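You operate a simulated robot arm through the tools that you are given. There is no shell and no other tool.

You run a simulated two-armed robot. Do the job below in one go: nothing can be reset, and whatever is moved stays where it is left.

JOB
Pick up the 3 cm overflow pipe from the top of the lamp bar rack with one hand, pass it to the other hand and put it in the left recess of the panel holder.

The check looks at the end state, three seconds after you hand in, the way a careful person would. Anything else that was tipped, shoved, dropped, spilled or broken makes it a failure.

ROBOT AND FRAMES
Two 7-joint arms with two-finger parallel grippers on one trunk, on a base that moves. Base frame: it is fixed to the floor where the robot stands at the start and does not move with it; the origin is under the middle of the robot, x ahead of it, y to its left, z up. Units: mm, rad, N and s.
The left shoulder is at the start at [-92, 119, 825], the right one opposite. With the tool pointing down near the work surface each hand reaches from about 100 to 540 mm from the robot's upright axis, wherever it stands, measured 20 degrees to its own side. Places, roughly: left recess of the panel holder (18x21 cm) [-1580, -2760, 840]; overflow pipe [2000, 0, 1000]. Payload 3.43 kg a hand.
Tool frame (each hand has its own): the origin (TCP) lies between the finger pads and is the grasp point; the fingertips stand 30 mm ahead of it; z points along the fingers, y is the line along which they close. Largest opening 94 mm; finger width 28, thickness 10; the body of the gripper, 50 by 96 mm, starts 55 mm behind the TCP.
Orientation is that of the tool frame in the base frame, as [roll, pitch, yaw] about the fixed x, y, z axes, in that order (R = Rz(yaw) Ry(pitch) Rx(roll)). With the fingers straight down and closing along the base's y, the tool's x points along the base's -x, its y along +y and its z along -z.

CONTROLS
- The arms move only by the tool servo_tool. It takes "left_deltas", "right_deltas" or both (then of equal length, played together; a hand with none holds still); each is a list of rows, each an object of numbers (a shift or turn left out is 0, a gripper value left out holds the last): "gripper": the gripper command, from -1 (fully open) to 1 (shut), values between in proportion; "dx", "dy", "dz": the shift along the base's x, y, z in cm; "wx", "wy", "wz": the turn, a rotation vector about the base's x, y, z in rad. In form: [{"gripper": .., "dx": .., "dy": .., "dz": .., "wx": .., "wy": .., "wz": ..}, ...]. A call has 1 to 20 rows; each row shifts and turns the commanded pose from where the row before left it. Rows are played at 5 a second. More than 50 mm and 0.15 rad between two rows, or a gripper value outside its range, and nothing of the call is played. Where a pose cannot be reached the arm comes as near as it can. A force on the tool above 40 N (or 10 N above the force at the start of the call, whichever is more), or a blocked arm, ends the call early, and 0.2 s more pass. The fingers move at their own pace (about 153 mm/s each) and stop on an object; they squeeze with about 36 N. The grip force told is the motor's: it shows also when the fingers shut on nothing. Time passes only in rows, and 0.2 s behind the last, so rows that do not move let the fingers close. It gives the time, the measured TCP pose, the force on the tool (base axes), the opening and the grip force at its end, in the units of the frame above (readings bear some noise), with the torque about the TCP (base axes, N m) and any sound that the robot's microphone picked up.
- Cameras (640 x 400 px; columns grow to the right, rows downward): "scene" is now at [44.8, -3.9, 1554.5]; the picture's right is [-0.05, -1.00, 0.00], its down [-0.57, 0.03, -0.82] and it looks along [0.82, -0.04, -0.57] (base axes); focal length 288 px, centre (320, 200). "left" rides on the left gripper at [76, -14, -103] in its tool frame; the picture's right is [0.18, 0.98, 0.00], its down [-0.75, 0.14, -0.64] and it looks along [-0.63, 0.12, 0.77] (tool axes); focal length 243 px, centre (320, 200). "right" rides on the right gripper at [76, 14, -102] in its tool frame; the picture's right is [-0.18, 0.98, 0.00], its down [-0.75, -0.14, -0.64] and it looks along [-0.63, -0.12, 0.77] (tool axes); focal length 243 px, centre (320, 200). There is no depth. A picture from a camera that has moved, and an enlarged one, comes with that camera's place and axes in the base frame and with its lens.
- capture(camera): a new picture of that camera. The clock stands still meanwhile.
- raise_lower(by): moves the trunk up (or, below 0, down) by that many mm; the arms and the scene camera ride with it, the base frame stays. It gives what a move gives, with no picture.
- roll_base(legs): drives the robot by 1 to 6 legs, each [ahead, left, turn to the left] in mm, mm and rad, along the robot's own axes; the way and the turn of a leg run together, so that a leg with both is an arc; at most 1500 mm and 3.142 rad a leg. The arms and the cameras ride along, it lands a little off, and it stops where it bumps. It gives what a move gives.
- aim_head(pan, tilt): turns the head with the scene camera to pan (to the left, within 2.496 rad either way) and tilt (down, from -0.506 to 1.204), counted from straight ahead of the robot (the tilt from the chest, where the trunk bows). It gives what a move gives.
- enlarge(camera, box): a new picture of the part [left, top, right, bottom] of that camera's present view, enlarged. The clock stands still meanwhile.
- sign_off(): hands the job in; it is judged then, once.

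Places have to be worked out from the pictures, the camera data and where the tool is seen. Open the grippers and draw the arms clear of the work before you hand the job in, unless the task says otherwise.

The tools are called by a JSON object that holds its "fn" and its "kwargs". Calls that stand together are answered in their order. servo_tool: Moves the arms, as the interface text tells. Its arguments: {"type":"object","properties":{"left_deltas":{"type":"array"},"right_deltas":{"type":"array"}},"required":[]} The other tools are called the same way: raise_lower (by) moves the trunk up or down; roll_base (legs) drives the base; aim_head (pan, tilt) turns the head that bears the scene camera; capture (camera) takes a picture; enlarge (camera, box) takes an enlarged picture of a part of a camera's view; sign_off () hands the job in.

At the start:

```text
time_s: 0.0
left_tcp_pos: [329.7, 152.0, 1198.8]
left_ee_rot: [-3.141, 0.0, -3.141]
left_force: [-0.4, -0.1, 0.2]
left_wrist_torque: [0.02, -0.05, 0.01]
left_width: 94.2
left_grip_force: 0.1
right_tcp_pos: [282.0, -95.8, 1163.6]
right_ee_rot: [3.141, -0.001, 3.141]
right_force: [0.1, 0.0, 0.7]
right_wrist_torque: [0.01, 0.0, 0.01]
right_width: 94.0
right_grip_force: 0.1
trunk travel left (down, up): [-250.0, 85.0]
robot x, y, heading: [2.0, 0.0, -0.001]
head pan, tilt (commanded): [-0.047, 0.602]
```

scene: 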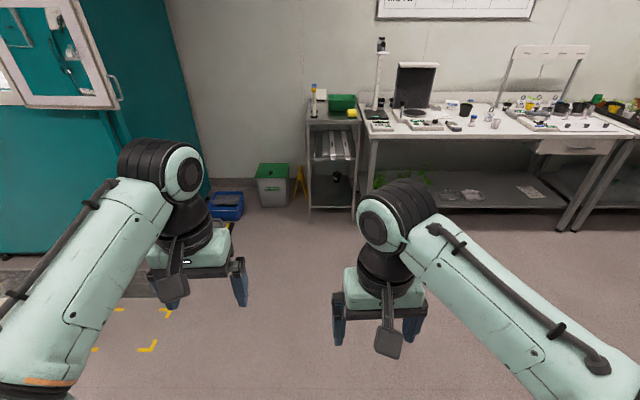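
right: 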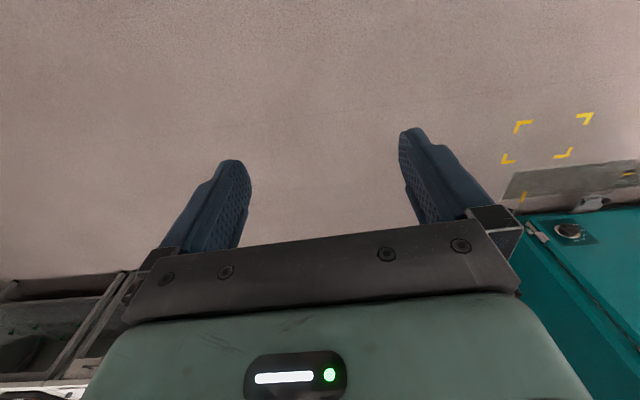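
left: 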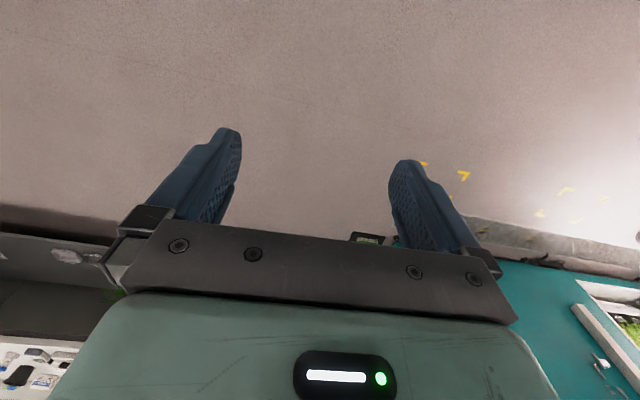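

I begin by looking closer at the small cabinet/rack ahead, where the overflow pipe should stand near [2000, 0, 1000].

{"fn": "enlarge", "kwargs": {"camera": "scene", "box": [270, 60, 430, 160]}}

{"fn": "enlarge", "kwargs": {"camera": "scene", "box": [295, 75, 375, 125]}}

```text
4.00 times, centred on (350, 110) of scene
camera zoom: at [44.8, -3.9, 1554.5], right [-0.05, -1.0, 0.0], down [-0.57, 0.03, -0.82], along [0.82, -0.04, -0.57], focal length 1150 px, centre (200, 560)
```

zoom: 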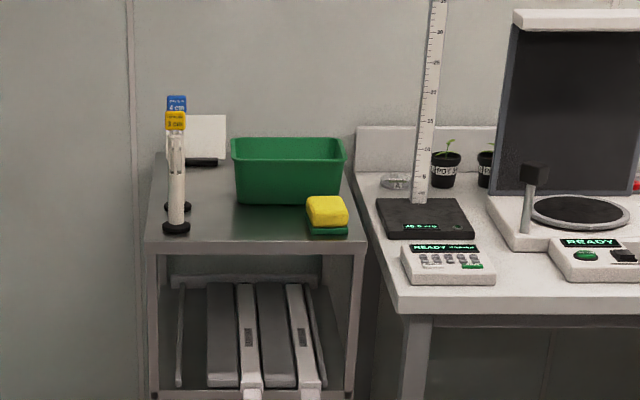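

```text
8.00 times, centred on (335, 100) of scene
camera zoom: at [44.8, -3.9, 1554.5], right [-0.05, -1.0, 0.0], down [-0.57, 0.03, -0.82], along [0.82, -0.04, -0.57], focal length 2300 px, centre (200, 1000)
```

zoom: 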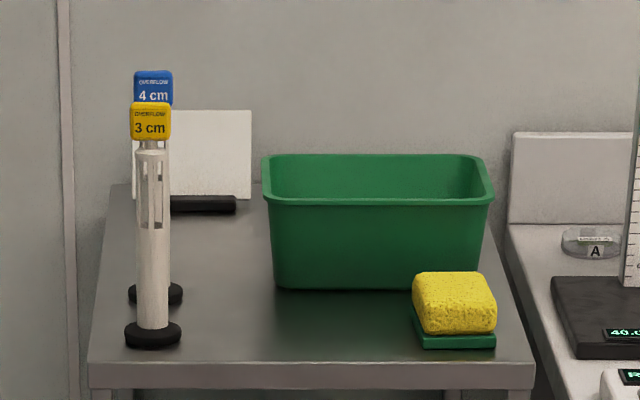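

The yellow-capped pipe labelled "3 cm" stands at the front left of the rack top, right before the blue "4 cm" one. Next I turn the head toward the panel holder to survey the destination.

{"fn": "aim_head", "kwargs": {"pan": -2.09, "tilt": 0.4}}

{"fn": "capture", "kwargs": {"camera": "scene"}}

```text
time_s: 2.0
left_tcp_pos: [330.1, 153.2, 1198.5]
left_ee_rot: [3.141, 0.001, -3.142]
left_force: [-0.3, 0.8, 0.0]
left_wrist_torque: [-0.06, 0.0, -0.01]
left_width: 94.1
left_grip_force: 0.0
right_tcp_pos: [281.6, -94.5, 1162.8]
right_ee_rot: [-3.141, 0.001, 3.141]
right_force: [0.1, 0.1, 0.1]
right_wrist_torque: [0.0, 0.0, 0.01]
right_width: 94.0
right_grip_force: 0.0
trunk travel left (down, up): [-250.0, 85.0]
robot x, y, heading: [-3.7, -1.1, 0.005]
head pan, tilt (commanded): [-2.089, 0.4]
```

```text
taken
camera scene: at [-89.3, -80.2, 1572.8], right [-0.87, 0.49, 0.0], down [0.19, 0.34, -0.92], along [-0.46, -0.8, -0.39], focal length 288 px, centre (320, 200)
```

scene: 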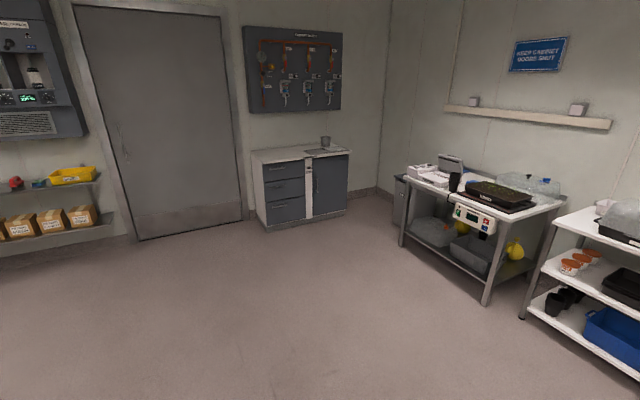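

The target direction falls on the low cabinet near the wall at about (318, 152). I enlarge there.

{"fn": "enlarge", "kwargs": {"camera": "scene", "box": [240, 120, 368, 200]}}

{"fn": "enlarge", "kwargs": {"camera": "scene", "box": [288, 125, 352, 165]}}

```text
5.00 times, centred on (304, 160) of scene
camera zoom: at [-89.3, -80.2, 1572.8], right [-0.87, 0.49, 0.0], down [0.19, 0.34, -0.92], along [-0.46, -0.8, -0.39], focal length 1438 px, centre (400, 400)
```

zoom: 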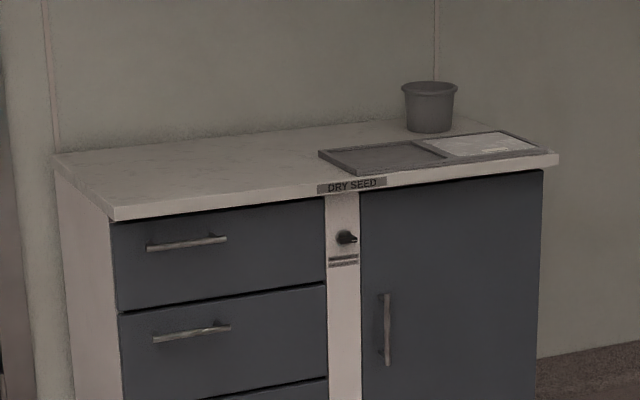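

```text
10.00 times, centred on (320, 145) of scene
camera zoom: at [-89.3, -80.2, 1572.8], right [-0.87, 0.49, 0.0], down [0.19, 0.34, -0.92], along [-0.46, -0.8, -0.39], focal length 2876 px, centre (320, 750)
```

zoom: 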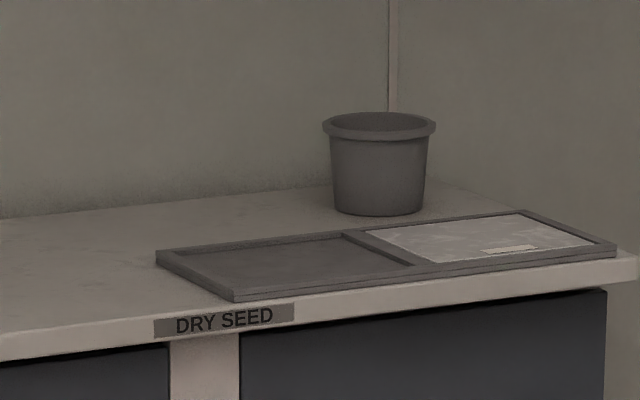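

The panel holder lies on the "DRY SEED" cabinet: left recess empty, right one filled, a pot behind it. I now turn the head back to the front and drive 1150 mm ahead over clear floor towards the rack.

{"fn": "aim_head", "kwargs": {"pan": 0.0, "tilt": 0.6}}

{"fn": "roll_base", "kwargs": {"legs": [[1150, 0, 0]]}}

{"fn": "capture", "kwargs": {"camera": "scene"}}

```text
time_s: 4.0
left_tcp_pos: [329.1, 152.4, 1198.7]
left_ee_rot: [3.141, 0.002, 3.14]
left_force: [1.0, -0.2, -0.3]
left_wrist_torque: [-0.02, 0.0, -0.02]
left_width: 93.8
left_grip_force: 0.0
right_tcp_pos: [281.6, -95.2, 1163.5]
right_ee_rot: [-3.141, 0.001, -3.14]
right_force: [-0.7, -1.0, -0.3]
right_wrist_torque: [0.02, -0.01, -0.04]
right_width: 94.1
right_grip_force: 0.0
trunk travel left (down, up): [-250.0, 85.0]
robot x, y, heading: [-1.5, -2.9, -0.001]
head pan, tilt (commanded): [0.0, 0.6]
```

```text
time_s: 9.8
left_tcp_pos: [1480.0, 136.0, 1197.6]
left_ee_rot: [3.141, -0.001, 3.123]
left_force: [-0.5, -0.8, 0.0]
left_wrist_torque: [-0.01, 0.02, 0.02]
left_width: 93.7
left_grip_force: 0.1
right_tcp_pos: [1427.4, -112.1, 1164.2]
right_ee_rot: [3.141, 0.0, 3.123]
right_force: [0.0, 0.4, 0.0]
right_wrist_torque: [-0.02, 0.01, 0.0]
right_width: 94.1
right_grip_force: 0.1
trunk travel left (down, up): [-250.0, 85.0]
robot x, y, heading: [1148.8, -12.8, -0.021]
head pan, tilt (commanded): [0.0, 0.6]
```

```text
taken
camera scene: at [1192.9, -11.9, 1554.6], right [-0.02, -1.0, 0.0], down [-0.56, 0.01, -0.83], along [0.82, -0.02, -0.56], focal length 288 px, centre (320, 200)
```

scene: 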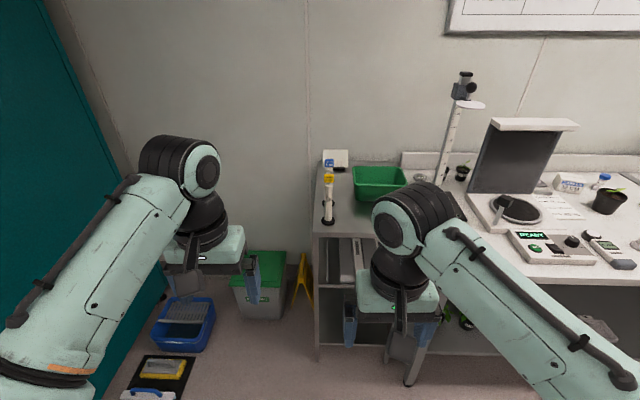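

The robot stands at (1149, -13) and the pipe is seen at (328, 195). I enlarge to locate its base and cap accurately.

{"fn": "enlarge", "kwargs": {"camera": "scene", "box": [300, 140, 428, 220]}}

{"fn": "enlarge", "kwargs": {"camera": "scene", "box": [305, 145, 353, 175]}}

{"fn": "enlarge", "kwargs": {"camera": "scene", "box": [300, 195, 364, 235]}}

```text
5.00 times, centred on (364, 180) of scene
camera zoom: at [1192.9, -11.9, 1554.6], right [-0.02, -1.0, 0.0], down [-0.56, 0.01, -0.83], along [0.82, -0.02, -0.56], focal length 1438 px, centre (100, 300)
```

zoom: 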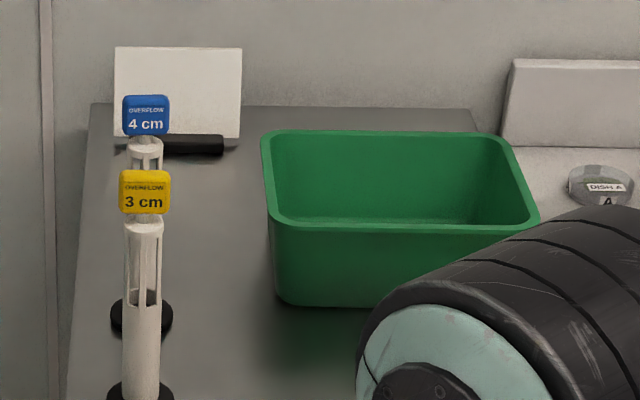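

```text
13.33 times, centred on (329, 160) of scene
camera zoom: at [1192.9, -11.9, 1554.6], right [-0.02, -1.0, 0.0], down [-0.56, 0.01, -0.83], along [0.82, -0.02, -0.56], focal length 3834 px, centre (200, 733)
```

zoom: 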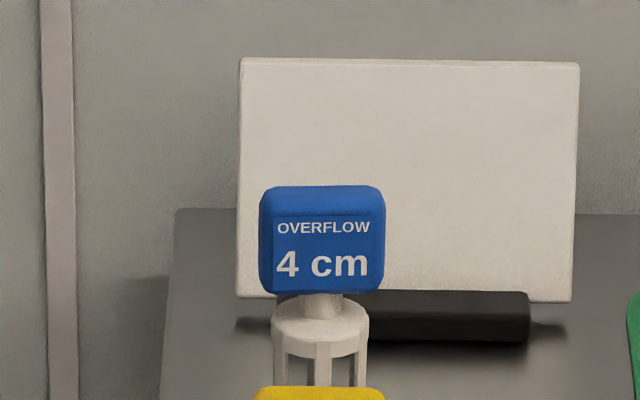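

```text
10.00 times, centred on (332, 215) of scene
camera zoom: at [1192.9, -11.9, 1554.6], right [-0.02, -1.0, 0.0], down [-0.56, 0.01, -0.83], along [0.82, -0.02, -0.56], focal length 2876 px, centre (200, 50)
```

zoom: 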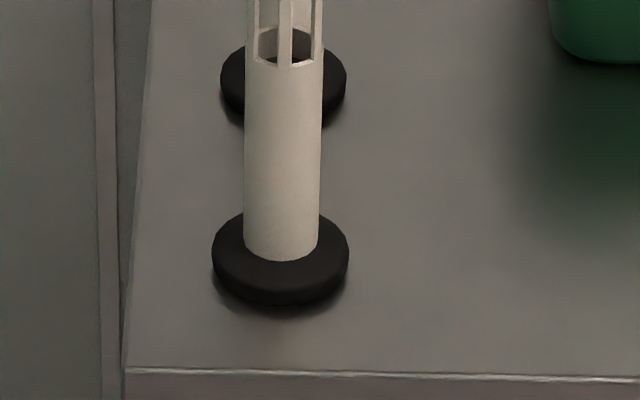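

From two views I place the 3 cm pipe's axis at about (2012, -57): rack top z≈893, base disc top ≈906, solid tube 906–1000, cap 1066–1092. I'll pick it with the right hand (tilted forward), so I drive to about (1542, 93) to have it ahead and slightly right.

{"fn": "roll_base", "kwargs": {"legs": [[390, 114, 0.021]]}}

{"fn": "capture", "kwargs": {"camera": "scene"}}

{"fn": "capture", "kwargs": {"camera": "right"}}

```text
time_s: 12.3
left_tcp_pos: [1864.5, 252.9, 1199.0]
left_ee_rot: [-3.14, 0.0, -3.136]
left_force: [0.4, 0.3, 0.2]
left_wrist_torque: [-0.01, 0.03, -0.02]
left_width: 93.9
left_grip_force: 0.1
right_tcp_pos: [1816.0, 4.6, 1164.2]
right_ee_rot: [3.14, 0.0, -3.135]
right_force: [0.6, 1.0, 0.0]
right_wrist_torque: [0.01, 0.03, 0.01]
right_width: 94.0
right_grip_force: 0.0
trunk travel left (down, up): [-250.0, 85.0]
robot x, y, heading: [1535.5, 100.8, 0.002]
head pan, tilt (commanded): [0.0, 0.6]
```

```text
taken
camera scene: at [1579.8, 98.7, 1554.5], right [0.0, -1.0, 0.0], down [-0.57, 0.0, -0.82], along [0.82, 0.0, -0.57], focal length 288 px, centre (320, 200)
```

scene: 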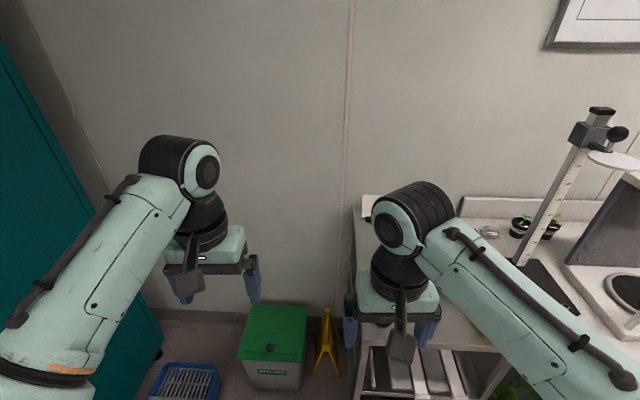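

```text
taken
camera right: at [1740.6, 17.9, 1266.5], right [0.18, 0.98, 0.0], down [0.75, -0.14, 0.64], along [0.63, -0.12, -0.77], focal length 243 px, centre (320, 200)
```

right: 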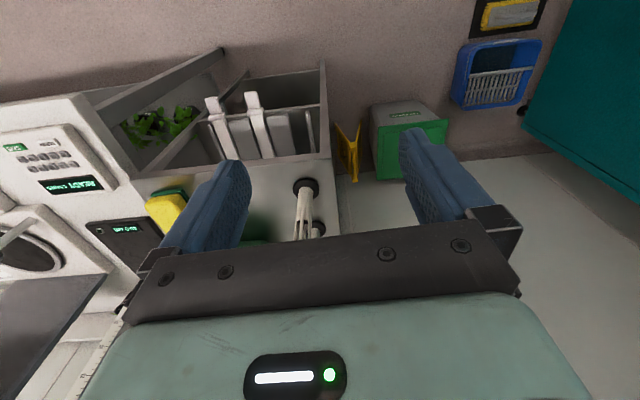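

The right wrist camera also confirms the pipe foot near (2000–2012, -58). I tilt the right tool 0.8 rad forward while bringing it to a pre-grasp pose about 120 mm before the pipe at z≈965.

{"fn": "servo_tool", "kwargs": {"right_deltas": [{"gripper": -1, "dx": 0.9, "dy": -0.77, "dz": -2.49, "wy": -0.1}, {"gripper": -1, "dx": 0.9, "dy": -0.77, "dz": -2.49, "wy": -0.1}, {"gripper": -1, "dx": 0.9, "dy": -0.77, "dz": -2.49, "wy": -0.1}, {"gripper": -1, "dx": 0.9, "dy": -0.77, "dz": -2.49, "wy": -0.1}, {"gripper": -1, "dx": 0.9, "dy": -0.77, "dz": -2.49, "wy": -0.1}, {"gripper": -1, "dx": 0.9, "dy": -0.77, "dz": -2.49, "wy": -0.1}, {"gripper": -1, "dx": 0.9, "dy": -0.77, "dz": -2.49, "wy": -0.1}, {"gripper": -1, "dx": 0.9, "dy": -0.77, "dz": -2.49, "wy": -0.1}, {"gripper": -1}]}}

{"fn": "capture", "kwargs": {"camera": "right"}}

{"fn": "capture", "kwargs": {"camera": "scene"}}

```text
time_s: 14.3
left_tcp_pos: [1863.2, 253.7, 1198.1]
left_ee_rot: [3.141, 0.0, -3.136]
left_force: [0.4, 0.0, -0.6]
left_wrist_torque: [-0.01, 0.0, -0.01]
left_width: 94.0
left_grip_force: 0.1
right_tcp_pos: [1888.3, -54.8, 962.3]
right_ee_rot: [-3.137, 0.8, -3.133]
right_force: [-1.2, 0.5, -0.8]
right_wrist_torque: [0.0, -0.05, 0.01]
right_width: 94.0
right_grip_force: 0.0
trunk travel left (down, up): [-250.0, 85.0]
robot x, y, heading: [1533.7, 102.4, 0.006]
head pan, tilt (commanded): [0.0, 0.6]
```

```text
taken
camera right: at [1760.5, -41.8, 979.5], right [0.12, 0.98, 0.13], down [0.07, -0.14, 0.99], along [0.99, -0.11, -0.08], focal length 243 px, centre (320, 200)
```

right: 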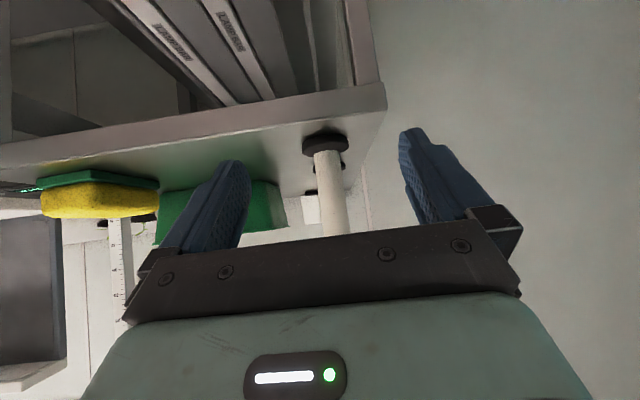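

```text
taken
camera scene: at [1579.1, 98.7, 1554.6], right [0.0, -1.0, 0.0], down [-0.56, 0.0, -0.83], along [0.83, 0.0, -0.56], focal length 288 px, centre (320, 200)
```

scene: 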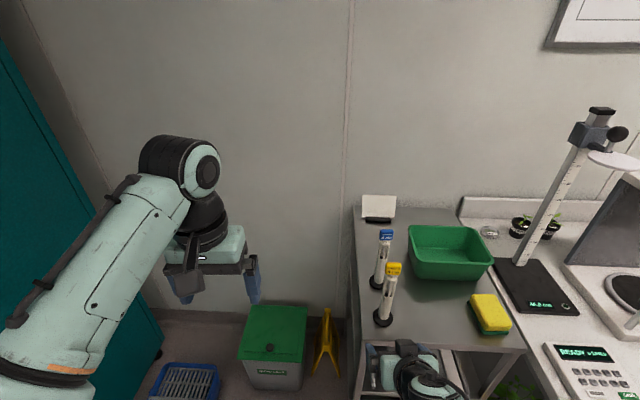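

The pipe is now clearly visible from both cameras. I enlarge the scene picture around it and the right hand to refine its place.

{"fn": "enlarge", "kwargs": {"camera": "scene", "box": [340, 220, 468, 300]}}

{"fn": "enlarge", "kwargs": {"camera": "scene", "box": [340, 295, 468, 375]}}

{"fn": "enlarge", "kwargs": {"camera": "right", "box": [240, 110, 400, 210]}}

```text
5.00 times, centred on (404, 260) of scene
camera zoom: at [1579.1, 98.7, 1554.6], right [0.0, -1.0, 0.0], down [-0.56, 0.0, -0.83], along [0.83, 0.0, -0.56], focal length 1438 px, centre (-100, -100)
```

zoom: 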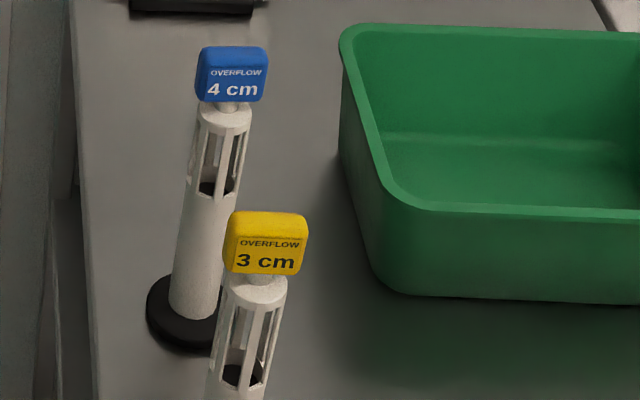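

```text
5.00 times, centred on (404, 335) of scene
camera zoom: at [1579.1, 98.7, 1554.6], right [0.0, -1.0, 0.0], down [-0.56, 0.0, -0.83], along [0.83, 0.0, -0.56], focal length 1438 px, centre (-100, -475)
```

zoom: 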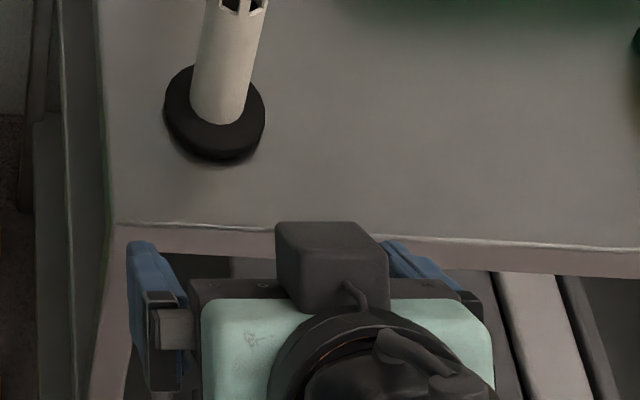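

```text
4.00 times, centred on (320, 160) of right
camera zoom: at [1760.5, -41.8, 979.5], right [0.12, 0.98, 0.13], down [0.07, -0.14, 0.99], along [0.99, -0.11, -0.08], focal length 970 px, centre (320, 360)
```

zoom: 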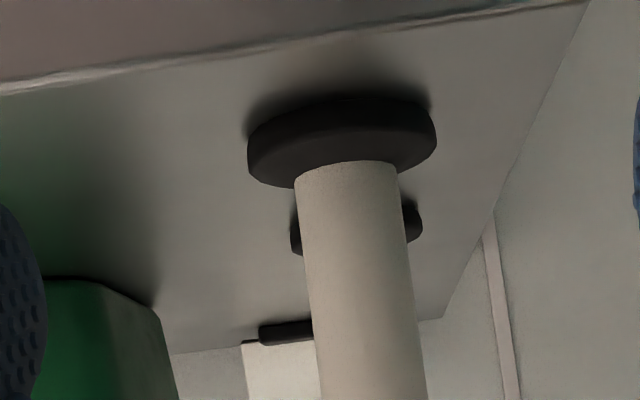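

Three views agree: pipe axis at (2011, -58), cap top ≈1090. The right TCP is at (1888, -55, 962), so I advance 122 mm straight ahead with a 3 mm shift right and check before closing.

{"fn": "servo_tool", "kwargs": {"right_deltas": [{"gripper": -1, "dx": 1.5, "dy": -0.3, "dz": -0.2}, {"dx": 1.5}, {"dx": 1.5}, {"dx": 1.5}, {"dx": 1.5}, {"dx": 1.5}, {"dx": 1.5}, {"dx": 1.2}, {"dx": 0.5}, {}]}}

{"fn": "capture", "kwargs": {"camera": "right"}}

{"fn": "enlarge", "kwargs": {"camera": "scene", "box": [340, 235, 468, 315]}}

```text
time_s: 16.5
left_tcp_pos: [1863.8, 253.4, 1197.8]
left_ee_rot: [3.141, 0.0, -3.136]
left_force: [0.3, -0.3, -0.9]
left_wrist_torque: [0.0, -0.01, -0.01]
left_width: 94.0
left_grip_force: 0.0
right_tcp_pos: [2010.6, -61.1, 962.3]
right_ee_rot: [-3.137, 0.8, -3.134]
right_force: [-1.5, 0.4, -0.2]
right_wrist_torque: [-0.01, -0.03, 0.01]
right_width: 94.0
right_grip_force: 0.1
trunk travel left (down, up): [-250.0, 85.0]
robot x, y, heading: [1535.8, 100.1, 0.003]
head pan, tilt (commanded): [0.0, 0.6]
```

```text
taken
camera right: at [1884.1, -46.7, 979.6], right [0.12, 0.98, 0.13], down [0.06, -0.14, 0.99], along [0.99, -0.11, -0.08], focal length 243 px, centre (320, 200)
```

right: 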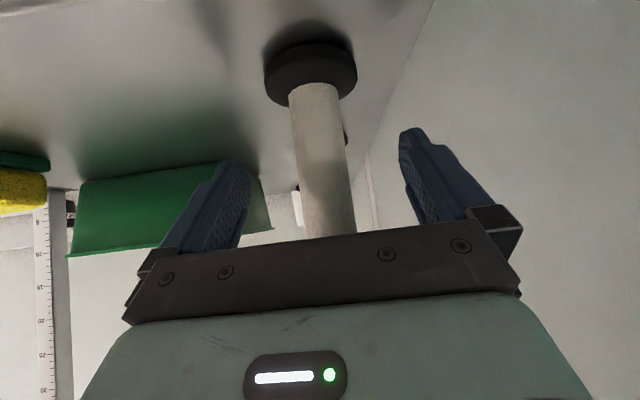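

```text
5.00 times, centred on (404, 275) of scene
camera zoom: at [1579.3, 98.5, 1554.6], right [0.0, -1.0, 0.0], down [-0.56, 0.0, -0.83], along [0.83, 0.0, -0.56], focal length 1438 px, centre (-100, -175)
```

zoom: 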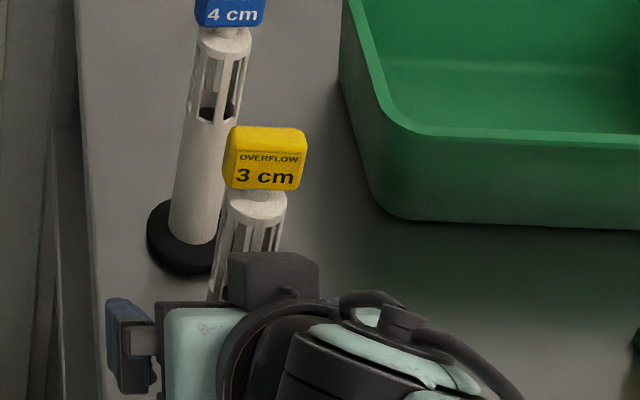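

The tube is centred between the pads and at the TCP depth (about 50 px wide, at the TCP's pixel). I close the right gripper in steps.

{"fn": "servo_tool", "kwargs": {"right_deltas": [{"gripper": -0.3}, {"gripper": 0.1}, {"gripper": 0.4}, {"gripper": 1}, {"gripper": 1}, {"gripper": 1}]}}

{"fn": "capture", "kwargs": {"camera": "right"}}

{"fn": "enlarge", "kwargs": {"camera": "scene", "box": [340, 235, 468, 315]}}

```text
time_s: 17.9
left_tcp_pos: [1863.0, 251.6, 1197.7]
left_ee_rot: [3.139, 0.0, -3.136]
left_force: [0.5, -0.6, -0.2]
left_wrist_torque: [-0.01, 0.0, -0.01]
left_width: 94.2
left_grip_force: 0.1
right_tcp_pos: [2010.8, -60.0, 963.6]
right_ee_rot: [-3.137, 0.8, -3.134]
right_force: [-0.3, -0.3, 0.0]
right_wrist_torque: [-0.02, -0.04, -0.03]
right_width: 30.0
right_grip_force: 35.6
trunk travel left (down, up): [-250.0, 85.0]
robot x, y, heading: [1533.6, 98.0, 0.007]
head pan, tilt (commanded): [0.0, 0.6]
```

```text
taken
camera right: at [1884.0, -46.8, 979.6], right [0.12, 0.98, 0.13], down [0.06, -0.14, 0.99], along [0.99, -0.12, -0.08], focal length 243 px, centre (320, 200)
```

right: 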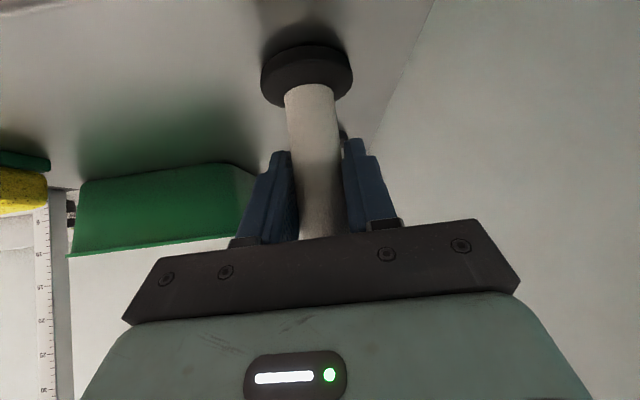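

```text
5.00 times, centred on (404, 275) of scene
camera zoom: at [1579.4, 98.5, 1554.6], right [0.0, -1.0, 0.0], down [-0.56, 0.0, -0.83], along [0.83, 0.0, -0.56], focal length 1438 px, centre (-100, -175)
```

zoom: 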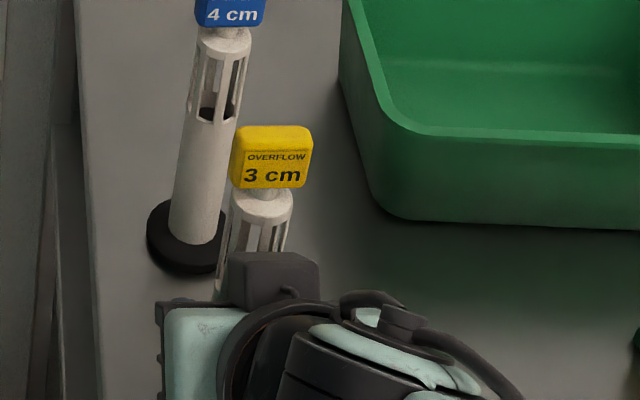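

The pipe is gripped (30 mm, 35.6 N). I lift it straight up by 12 cm.

{"fn": "servo_tool", "kwargs": {"right_deltas": [{"dz": 1}, {"dz": 1.5}, {"dz": 1.5}, {"dz": 2}, {"dz": 2}, {"dz": 2}, {"dz": 2}, {}]}}

{"fn": "capture", "kwargs": {"camera": "right"}}

{"fn": "capture", "kwargs": {"camera": "scene"}}

```text
time_s: 19.7
left_tcp_pos: [1862.8, 252.6, 1197.0]
left_ee_rot: [3.142, 0.0, -3.136]
left_force: [0.7, -0.4, 0.0]
left_wrist_torque: [0.02, 0.02, 0.06]
left_width: 93.8
left_grip_force: 0.0
right_tcp_pos: [2009.0, -60.2, 1082.7]
right_ee_rot: [-3.138, 0.801, -3.133]
right_force: [-0.8, -0.6, -0.3]
right_wrist_torque: [0.01, 0.0, -0.01]
right_width: 30.1
right_grip_force: 35.8
trunk travel left (down, up): [-250.0, 85.0]
robot x, y, heading: [1533.1, 99.5, 0.004]
head pan, tilt (commanded): [0.0, 0.6]
```

```text
taken
camera right: at [1883.0, -47.1, 1100.2], right [0.12, 0.98, 0.13], down [0.06, -0.14, 0.99], along [0.99, -0.11, -0.08], focal length 243 px, centre (320, 200)
```

right: 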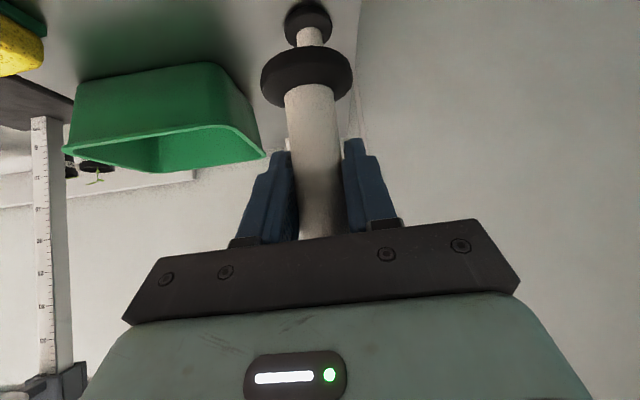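

```text
taken
camera scene: at [1579.6, 98.5, 1554.6], right [0.0, -1.0, 0.0], down [-0.57, 0.0, -0.82], along [0.82, 0.0, -0.57], focal length 288 px, centre (320, 200)
```

scene: 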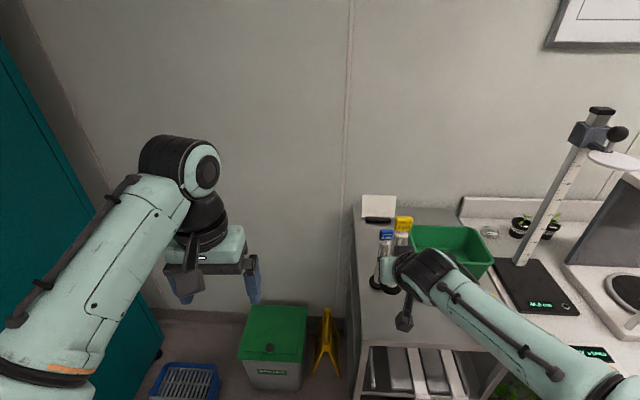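

The pipe is lifted cleanly and the 4 cm pipe still stands. I pull the hand back 10 cm and then drive the base 650 mm backwards into free space for the handover.

{"fn": "servo_tool", "kwargs": {"right_deltas": [{"dx": -1.5}, {"dx": -2}, {"dx": -2}, {"dx": -2}, {"dx": -2.5}, {}]}}

{"fn": "roll_base", "kwargs": {"legs": [[-650, 0, 0]]}}

{"fn": "capture", "kwargs": {"camera": "scene"}}

{"fn": "capture", "kwargs": {"camera": "right"}}

```text
time_s: 21.1
left_tcp_pos: [1863.4, 253.6, 1196.6]
left_ee_rot: [-3.139, 0.001, -3.136]
left_force: [-0.5, 0.2, 0.3]
left_wrist_torque: [-0.02, 0.0, -0.02]
left_width: 94.1
left_grip_force: 0.1
right_tcp_pos: [1912.8, -61.0, 1083.4]
right_ee_rot: [-3.136, 0.798, -3.136]
right_force: [0.8, 0.0, -0.6]
right_wrist_torque: [-0.01, -0.02, 0.01]
right_width: 30.2
right_grip_force: 35.1
trunk travel left (down, up): [-250.0, 85.0]
robot x, y, heading: [1536.7, 96.5, 0.004]
head pan, tilt (commanded): [0.0, 0.6]
```

```text
time_s: 24.7
left_tcp_pos: [1218.1, 249.8, 1198.9]
left_ee_rot: [3.141, 0.0, 3.127]
left_force: [0.3, 0.0, 0.9]
left_wrist_torque: [0.03, 0.02, 0.01]
left_width: 94.0
left_grip_force: 0.1
right_tcp_pos: [1259.3, -64.2, 1082.4]
right_ee_rot: [-3.136, 0.8, 3.127]
right_force: [-0.3, -1.2, -1.6]
right_wrist_torque: [0.0, -0.03, 0.02]
right_width: 30.0
right_grip_force: 35.9
trunk travel left (down, up): [-250.0, 85.0]
robot x, y, heading: [886.4, 102.2, -0.02]
head pan, tilt (commanded): [0.0, 0.6]
```

```text
taken
camera scene: at [930.5, 101.2, 1554.6], right [-0.02, -1.0, 0.0], down [-0.56, 0.01, -0.83], along [0.83, -0.01, -0.56], focal length 288 px, centre (320, 200)
```

scene: 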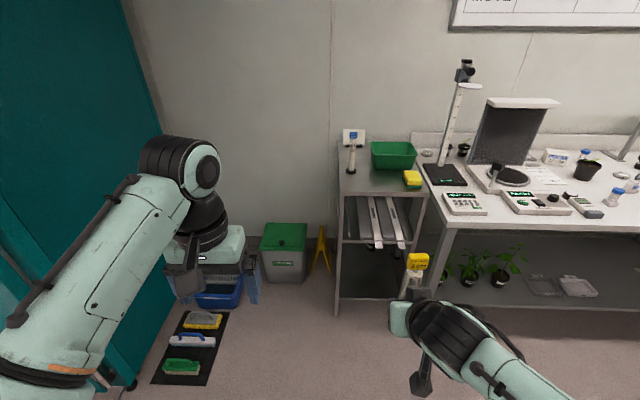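

```text
taken
camera right: at [1132.4, -48.9, 1100.0], right [0.15, 0.98, 0.13], down [0.06, -0.14, 0.99], along [0.99, -0.14, -0.08], focal length 243 px, centre (320, 200)
```

right: 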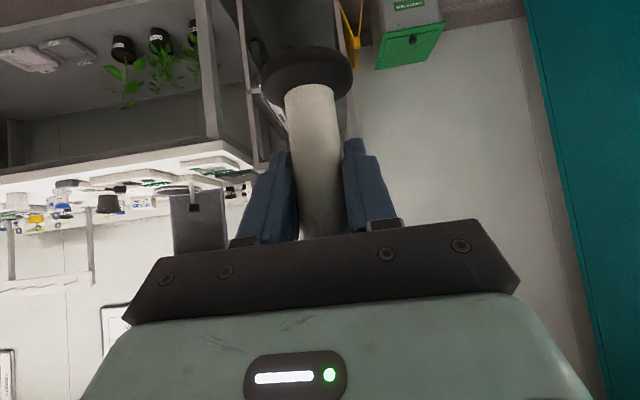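

The pipe is held firmly. I bring the right hand with the pipe down and to the middle (TCP about z=940, yawed 0.4 rad inward) while the left hand moves aside and yaws by the same angle.

{"fn": "servo_tool", "kwargs": {"right_deltas": [{"dx": 0.34, "dy": 2.11, "dz": -1.79, "wz": 0.05}, {"dx": 0.34, "dy": 2.11, "dz": -1.79, "wz": 0.05}, {"dx": 0.34, "dy": 2.11, "dz": -1.79, "wz": 0.05}, {"dx": 0.34, "dy": 2.11, "dz": -1.79, "wz": 0.05}, {"dx": 0.34, "dy": 2.11, "dz": -1.79, "wz": 0.05}, {"dx": 0.34, "dy": 2.11, "dz": -1.79, "wz": 0.05}, {"dx": 0.34, "dy": 2.11, "dz": -1.79, "wz": 0.05}, {"dx": 0.34, "dy": 2.11, "dz": -1.79, "wz": 0.05}, {}], "left_deltas": [{"gripper": -1, "dy": 1.0, "wz": 0.05}, {"dy": 1.0, "wz": 0.05}, {"dy": 1.0, "wz": 0.05}, {"dy": 1.0, "wz": 0.05}, {"dy": 1.0, "wz": 0.05}, {"dy": 1.0, "wz": 0.05}, {"dy": 1.0, "wz": 0.05}, {"dy": 1.0, "wz": 0.05}, {}]}}

{"fn": "capture", "kwargs": {"camera": "scene"}}

{"fn": "capture", "kwargs": {"camera": "left"}}

```text
time_s: 26.7
left_tcp_pos: [1217.0, 328.4, 1198.4]
left_ee_rot: [-3.142, 0.0, -2.758]
left_force: [-0.4, 0.6, 0.4]
left_wrist_torque: [0.01, -0.01, 0.01]
left_width: 94.1
left_grip_force: 0.1
right_tcp_pos: [1285.1, 107.1, 942.6]
right_ee_rot: [-3.137, 0.8, -2.756]
right_force: [-0.1, 0.4, -1.0]
right_wrist_torque: [0.02, -0.01, 0.02]
right_width: 30.1
right_grip_force: 35.9
trunk travel left (down, up): [-250.0, 85.0]
robot x, y, heading: [885.6, 101.9, -0.018]
head pan, tilt (commanded): [0.0, 0.6]
```

```text
taken
camera scene: at [930.4, 100.9, 1554.6], right [-0.02, -1.0, 0.0], down [-0.56, 0.01, -0.83], along [0.83, -0.01, -0.56], focal length 288 px, centre (320, 200)
```

scene: 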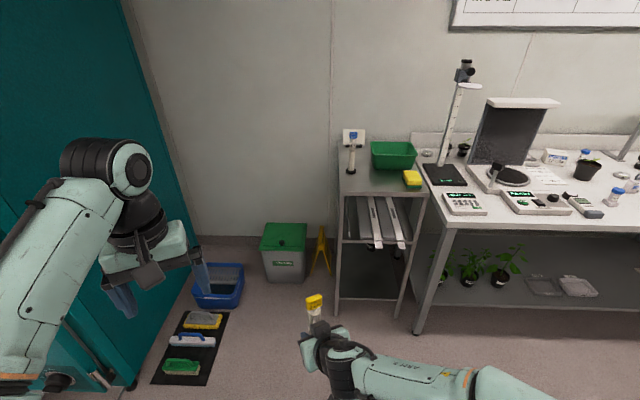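

```text
taken
camera left: at [1150.3, 287.1, 1300.6], right [-0.54, 0.84, 0.0], down [0.65, 0.41, 0.64], along [0.54, 0.35, -0.77], focal length 243 px, centre (320, 200)
```

left: 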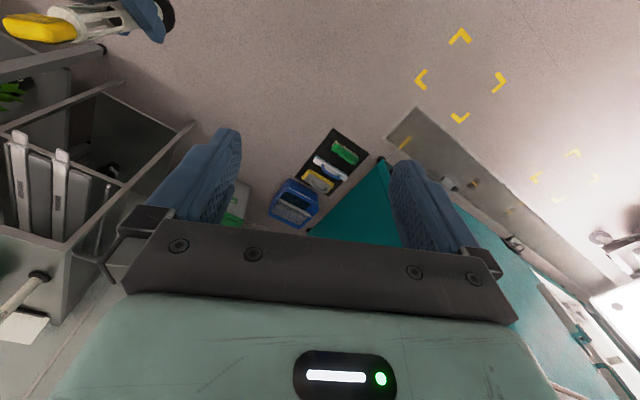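

The pipe stands upright in the right hand near the middle. I enlarge both views to locate the cap for the left hand.

{"fn": "enlarge", "kwargs": {"camera": "scene", "box": [256, 270, 384, 350]}}

{"fn": "enlarge", "kwargs": {"camera": "left", "box": [0, 0, 192, 120]}}

```text
5.00 times, centred on (320, 310) of scene
camera zoom: at [930.4, 100.9, 1554.6], right [-0.02, -1.0, 0.0], down [-0.56, 0.01, -0.83], along [0.83, -0.01, -0.56], focal length 1438 px, centre (320, -350)
```

zoom: 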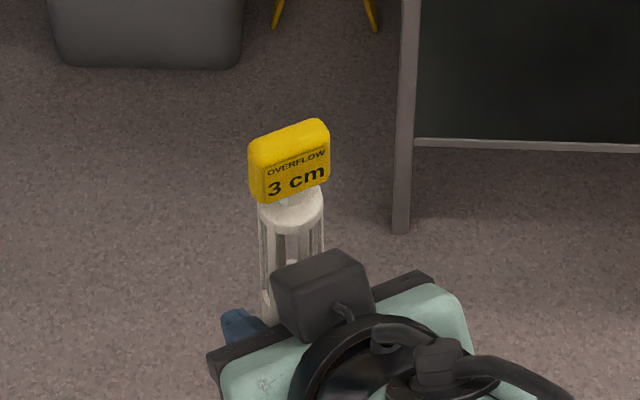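

```text
3.33 times, centred on (96, 60) of left
camera zoom: at [1150.3, 287.1, 1300.6], right [-0.54, 0.84, 0.0], down [0.65, 0.41, 0.64], along [0.54, 0.35, -0.77], focal length 809 px, centre (1067, 667)
```

zoom: 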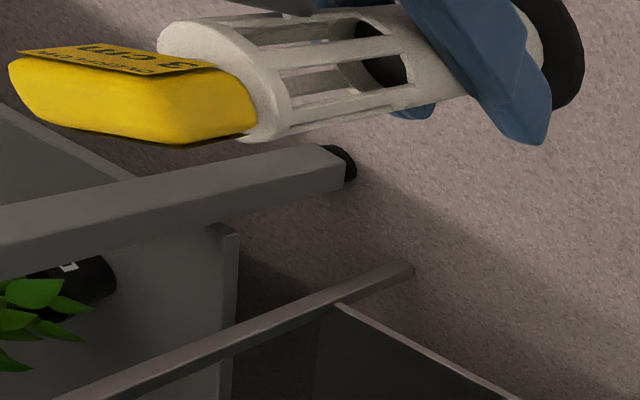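

I check the pipe's seat in the right hand more exactly with an enlarged right-camera view.

{"fn": "enlarge", "kwargs": {"camera": "right", "box": [224, 30, 416, 150]}}

{"fn": "enlarge", "kwargs": {"camera": "right", "box": [224, 130, 416, 250]}}

```text
3.33 times, centred on (320, 90) of right
camera zoom: at [1162.9, 72.1, 958.6], right [-0.25, 0.96, 0.13], down [0.11, -0.1, 0.99], along [0.96, 0.26, -0.08], focal length 809 px, centre (320, 567)
```

zoom: 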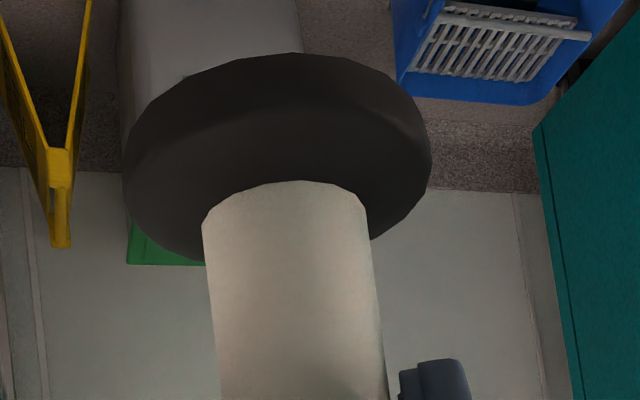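

```text
3.33 times, centred on (320, 190) of right
camera zoom: at [1162.9, 72.1, 958.6], right [-0.25, 0.96, 0.13], down [0.11, -0.1, 0.99], along [0.96, 0.26, -0.08], focal length 809 px, centre (320, 233)
```

zoom: 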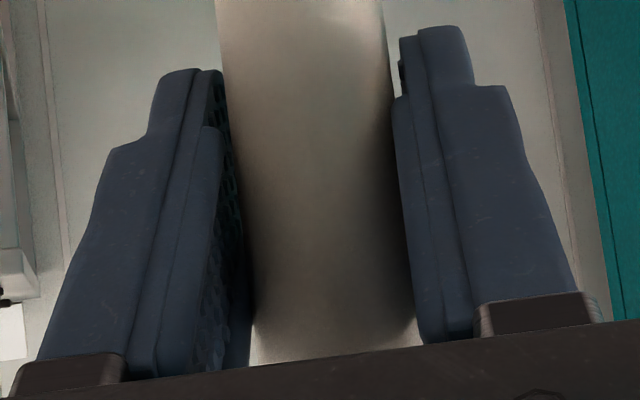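

The pipe sits with its disc about 52 mm below and cap top about 133 mm above the right TCP, so the cap centre is near (1287, 107, 1063). I bring the open left hand over it at z≈1195 before descending.

{"fn": "servo_tool", "kwargs": {"left_deltas": [{"gripper": -1, "dx": 0.88, "dy": -2.76}, {"dx": 0.88, "dy": -2.76}, {"dx": 0.88, "dy": -2.76}, {"dx": 0.88, "dy": -2.76}, {"dx": 0.88, "dy": -2.76}, {"dx": 0.88, "dy": -2.76}, {"dx": 0.88, "dy": -2.76}, {"dx": 0.88, "dy": -2.76}, {}]}}

{"fn": "capture", "kwargs": {"camera": "left"}}

{"fn": "capture", "kwargs": {"camera": "scene"}}

```text
time_s: 28.7
left_tcp_pos: [1254.2, 177.7, 1187.8]
left_ee_rot: [-3.14, 0.001, -2.759]
left_force: [0.0, 0.9, 0.4]
left_wrist_torque: [0.01, 0.0, -0.01]
left_width: 94.1
left_grip_force: 0.1
left hand out of reach, approached as far as the arm can: row 4, 5, 6, 7, 8
right_tcp_pos: [1285.6, 107.0, 941.9]
right_ee_rot: [-3.135, 0.799, -2.757]
right_force: [-0.7, -0.7, -0.6]
right_wrist_torque: [0.0, 0.02, -0.03]
right_width: 30.0
right_grip_force: 36.0
trunk travel left (down, up): [-250.0, 85.0]
robot x, y, heading: [887.4, 100.0, -0.021]
head pan, tilt (commanded): [0.0, 0.6]
```

```text
taken
camera left: at [1188.2, 135.3, 1290.4], right [-0.54, 0.84, 0.0], down [0.64, 0.41, 0.64], along [0.54, 0.34, -0.77], focal length 243 px, centre (320, 200)
```

left: 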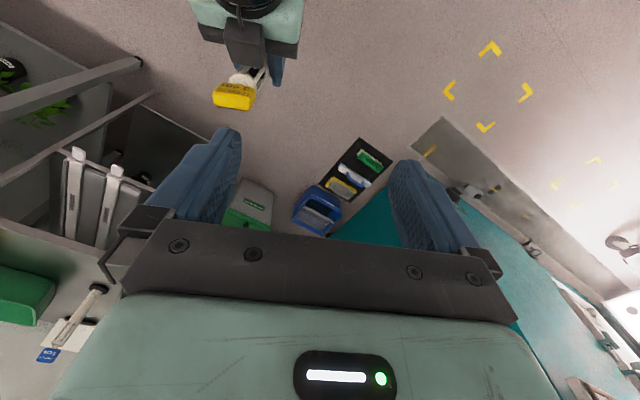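

```text
taken
camera scene: at [930.8, 101.5, 1554.6], right [-0.02, -1.0, 0.0], down [-0.56, 0.01, -0.83], along [0.82, -0.01, -0.56], focal length 288 px, centre (320, 200)
```

scene: 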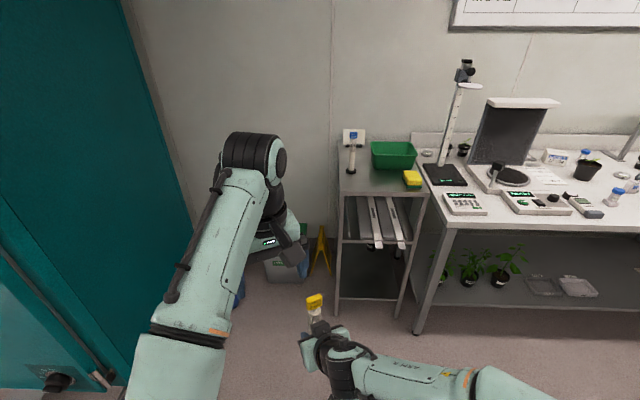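

The left arm cannot reach that far at this height, so I'll do the handover lower: the right hand goes down 14 cm, the left moves back out to the left, and the head tilts down to watch.

{"fn": "servo_tool", "kwargs": {"right_deltas": [{"dz": -1.75, "dy": 0.25}, {"dz": -1.75, "dy": 0.25}, {"dz": -1.75, "dy": 0.25}, {"dz": -1.75, "dy": 0.25}, {"dz": -1.75, "dy": 0.25}, {"dz": -1.75, "dy": 0.25}, {"dz": -1.75, "dy": 0.25}, {"dz": -1.75, "dy": 0.25}, {}], "left_deltas": [{"dy": 1.5}, {"dy": 1.5}, {"dy": 1.5}, {"dy": 1.5}, {"dy": 1.5}, {"dy": 1.5}, {"dy": 1.5}, {"dy": 1.5}, {}]}}

{"fn": "aim_head", "kwargs": {"pan": 0.0, "tilt": 0.9}}

{"fn": "capture", "kwargs": {"camera": "scene"}}

```text
time_s: 30.7
left_tcp_pos: [1253.2, 301.7, 1184.2]
left_ee_rot: [3.141, -0.001, -2.759]
left_force: [0.6, 0.2, -0.8]
left_wrist_torque: [0.02, -0.02, 0.01]
left_width: 93.8
left_grip_force: 0.1
right_tcp_pos: [1287.0, 125.8, 799.8]
right_ee_rot: [-3.136, 0.8, -2.756]
right_force: [0.3, -0.2, -1.2]
right_wrist_torque: [-0.03, -0.03, -0.02]
right_width: 30.1
right_grip_force: 36.4
trunk travel left (down, up): [-250.0, 85.0]
robot x, y, heading: [886.1, 100.6, -0.014]
head pan, tilt (commanded): [0.0, 0.6]
```

```text
time_s: 31.5
left_tcp_pos: [1253.7, 300.0, 1184.2]
left_ee_rot: [-3.141, 0.0, -2.758]
left_force: [0.5, 0.5, 0.8]
left_wrist_torque: [-0.02, 0.02, 0.01]
left_width: 94.2
left_grip_force: 0.1
right_tcp_pos: [1286.4, 124.3, 800.7]
right_ee_rot: [-3.137, 0.802, -2.756]
right_force: [0.0, 0.9, -0.8]
right_wrist_torque: [-0.01, -0.01, 0.0]
right_width: 30.3
right_grip_force: 36.0
trunk travel left (down, up): [-250.0, 85.0]
robot x, y, heading: [884.3, 101.7, -0.02]
head pan, tilt (commanded): [0.0, 0.901]
```

```text
taken
camera scene: at [917.9, 101.5, 1529.8], right [-0.02, -1.0, 0.0], down [-0.78, 0.01, -0.62], along [0.62, -0.01, -0.78], focal length 288 px, centre (320, 200)
```

scene: 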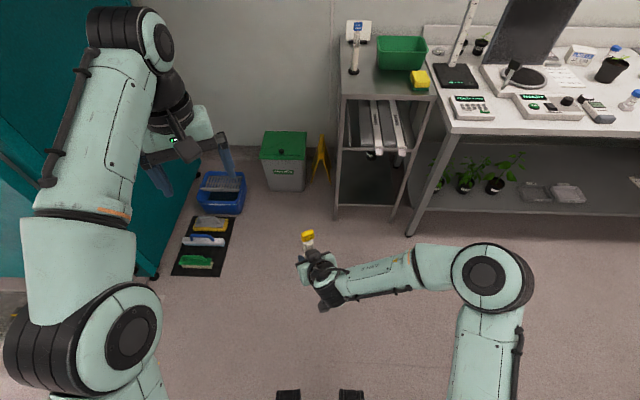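

Lowering worked and the left command restarts from where the arm really is. Now the left hand descends to z≈1030 at the side, then slides over the cap at about (1290, 126).

{"fn": "servo_tool", "kwargs": {"left_deltas": [{"gripper": -1, "dz": -2.57}, {"dz": -2.57}, {"dz": -2.57}, {"dz": -2.57}, {"dz": -2.57}, {"dz": -2.57}, {"dx": 0.46, "dy": -2.17}, {"dx": 0.46, "dy": -2.17}, {"dx": 0.46, "dy": -2.17}, {"dx": 0.46, "dy": -2.17}, {"dx": 0.46, "dy": -2.17}, {"dx": 0.46, "dy": -2.17}, {"dx": 0.46, "dy": -2.17}, {"dx": 0.46, "dy": -2.17}, {}]}}

{"fn": "capture", "kwargs": {"camera": "left"}}

{"fn": "capture", "kwargs": {"camera": "scene"}}

```text
time_s: 34.7
left_tcp_pos: [1290.0, 126.4, 1032.9]
left_ee_rot: [-3.139, 0.0, -2.757]
left_force: [0.4, 0.1, 0.0]
left_wrist_torque: [-0.01, -0.02, 0.01]
left_width: 94.2
left_grip_force: 0.1
right_tcp_pos: [1286.2, 126.0, 800.7]
right_ee_rot: [-3.136, 0.801, -2.757]
right_force: [0.0, -0.2, -0.1]
right_wrist_torque: [0.0, -0.02, 0.03]
right_width: 30.3
right_grip_force: 36.1
trunk travel left (down, up): [-250.0, 85.0]
robot x, y, heading: [888.8, 100.3, -0.019]
head pan, tilt (commanded): [0.0, 0.901]
```

```text
taken
camera left: at [1224.3, 84.3, 1135.1], right [-0.54, 0.84, 0.0], down [0.65, 0.41, 0.64], along [0.54, 0.35, -0.77], focal length 243 px, centre (320, 200)
```

left: 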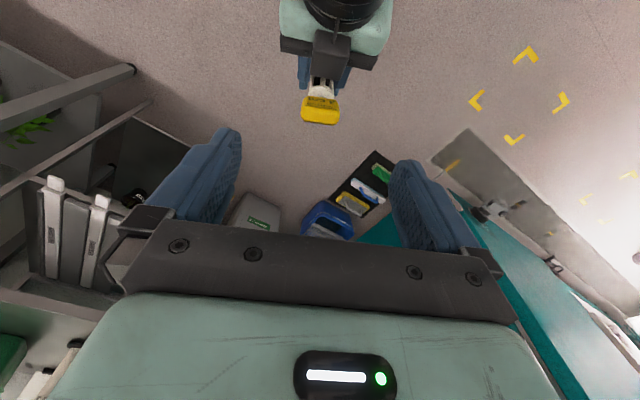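

```text
taken
camera scene: at [917.7, 101.8, 1529.8], right [-0.02, -1.0, 0.0], down [-0.78, 0.01, -0.62], along [0.62, -0.01, -0.78], focal length 288 px, centre (320, 200)
```

scene: 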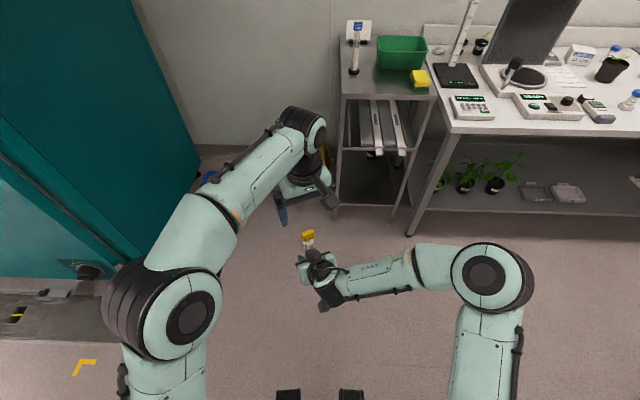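

The left hand is above the cap, which the left camera shows at about (321, 108). I enlarge that to check the alignment and clearances.

{"fn": "enlarge", "kwargs": {"camera": "left", "box": [240, 40, 400, 140]}}

{"fn": "enlarge", "kwargs": {"camera": "scene", "box": [240, 190, 400, 290]}}

```text
4.00 times, centred on (320, 90) of left
camera zoom: at [1224.3, 84.3, 1135.1], right [-0.54, 0.84, 0.0], down [0.65, 0.41, 0.64], along [0.54, 0.35, -0.77], focal length 970 px, centre (320, 640)
```

zoom: 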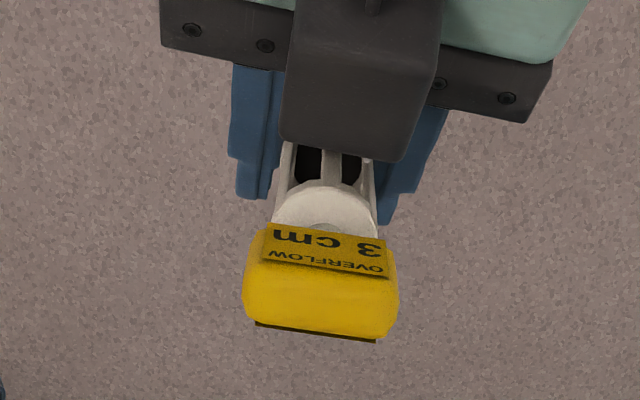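

```text
4.00 times, centred on (320, 240) of scene
camera zoom: at [917.7, 101.8, 1529.8], right [-0.02, -1.0, 0.0], down [-0.78, 0.01, -0.62], along [0.62, -0.01, -0.78], focal length 1150 px, centre (320, 40)
```

zoom: 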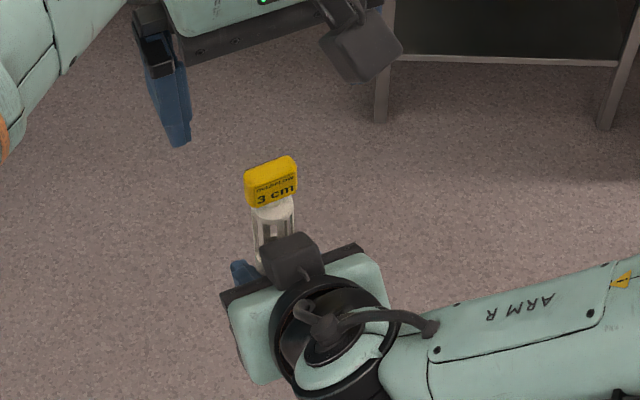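

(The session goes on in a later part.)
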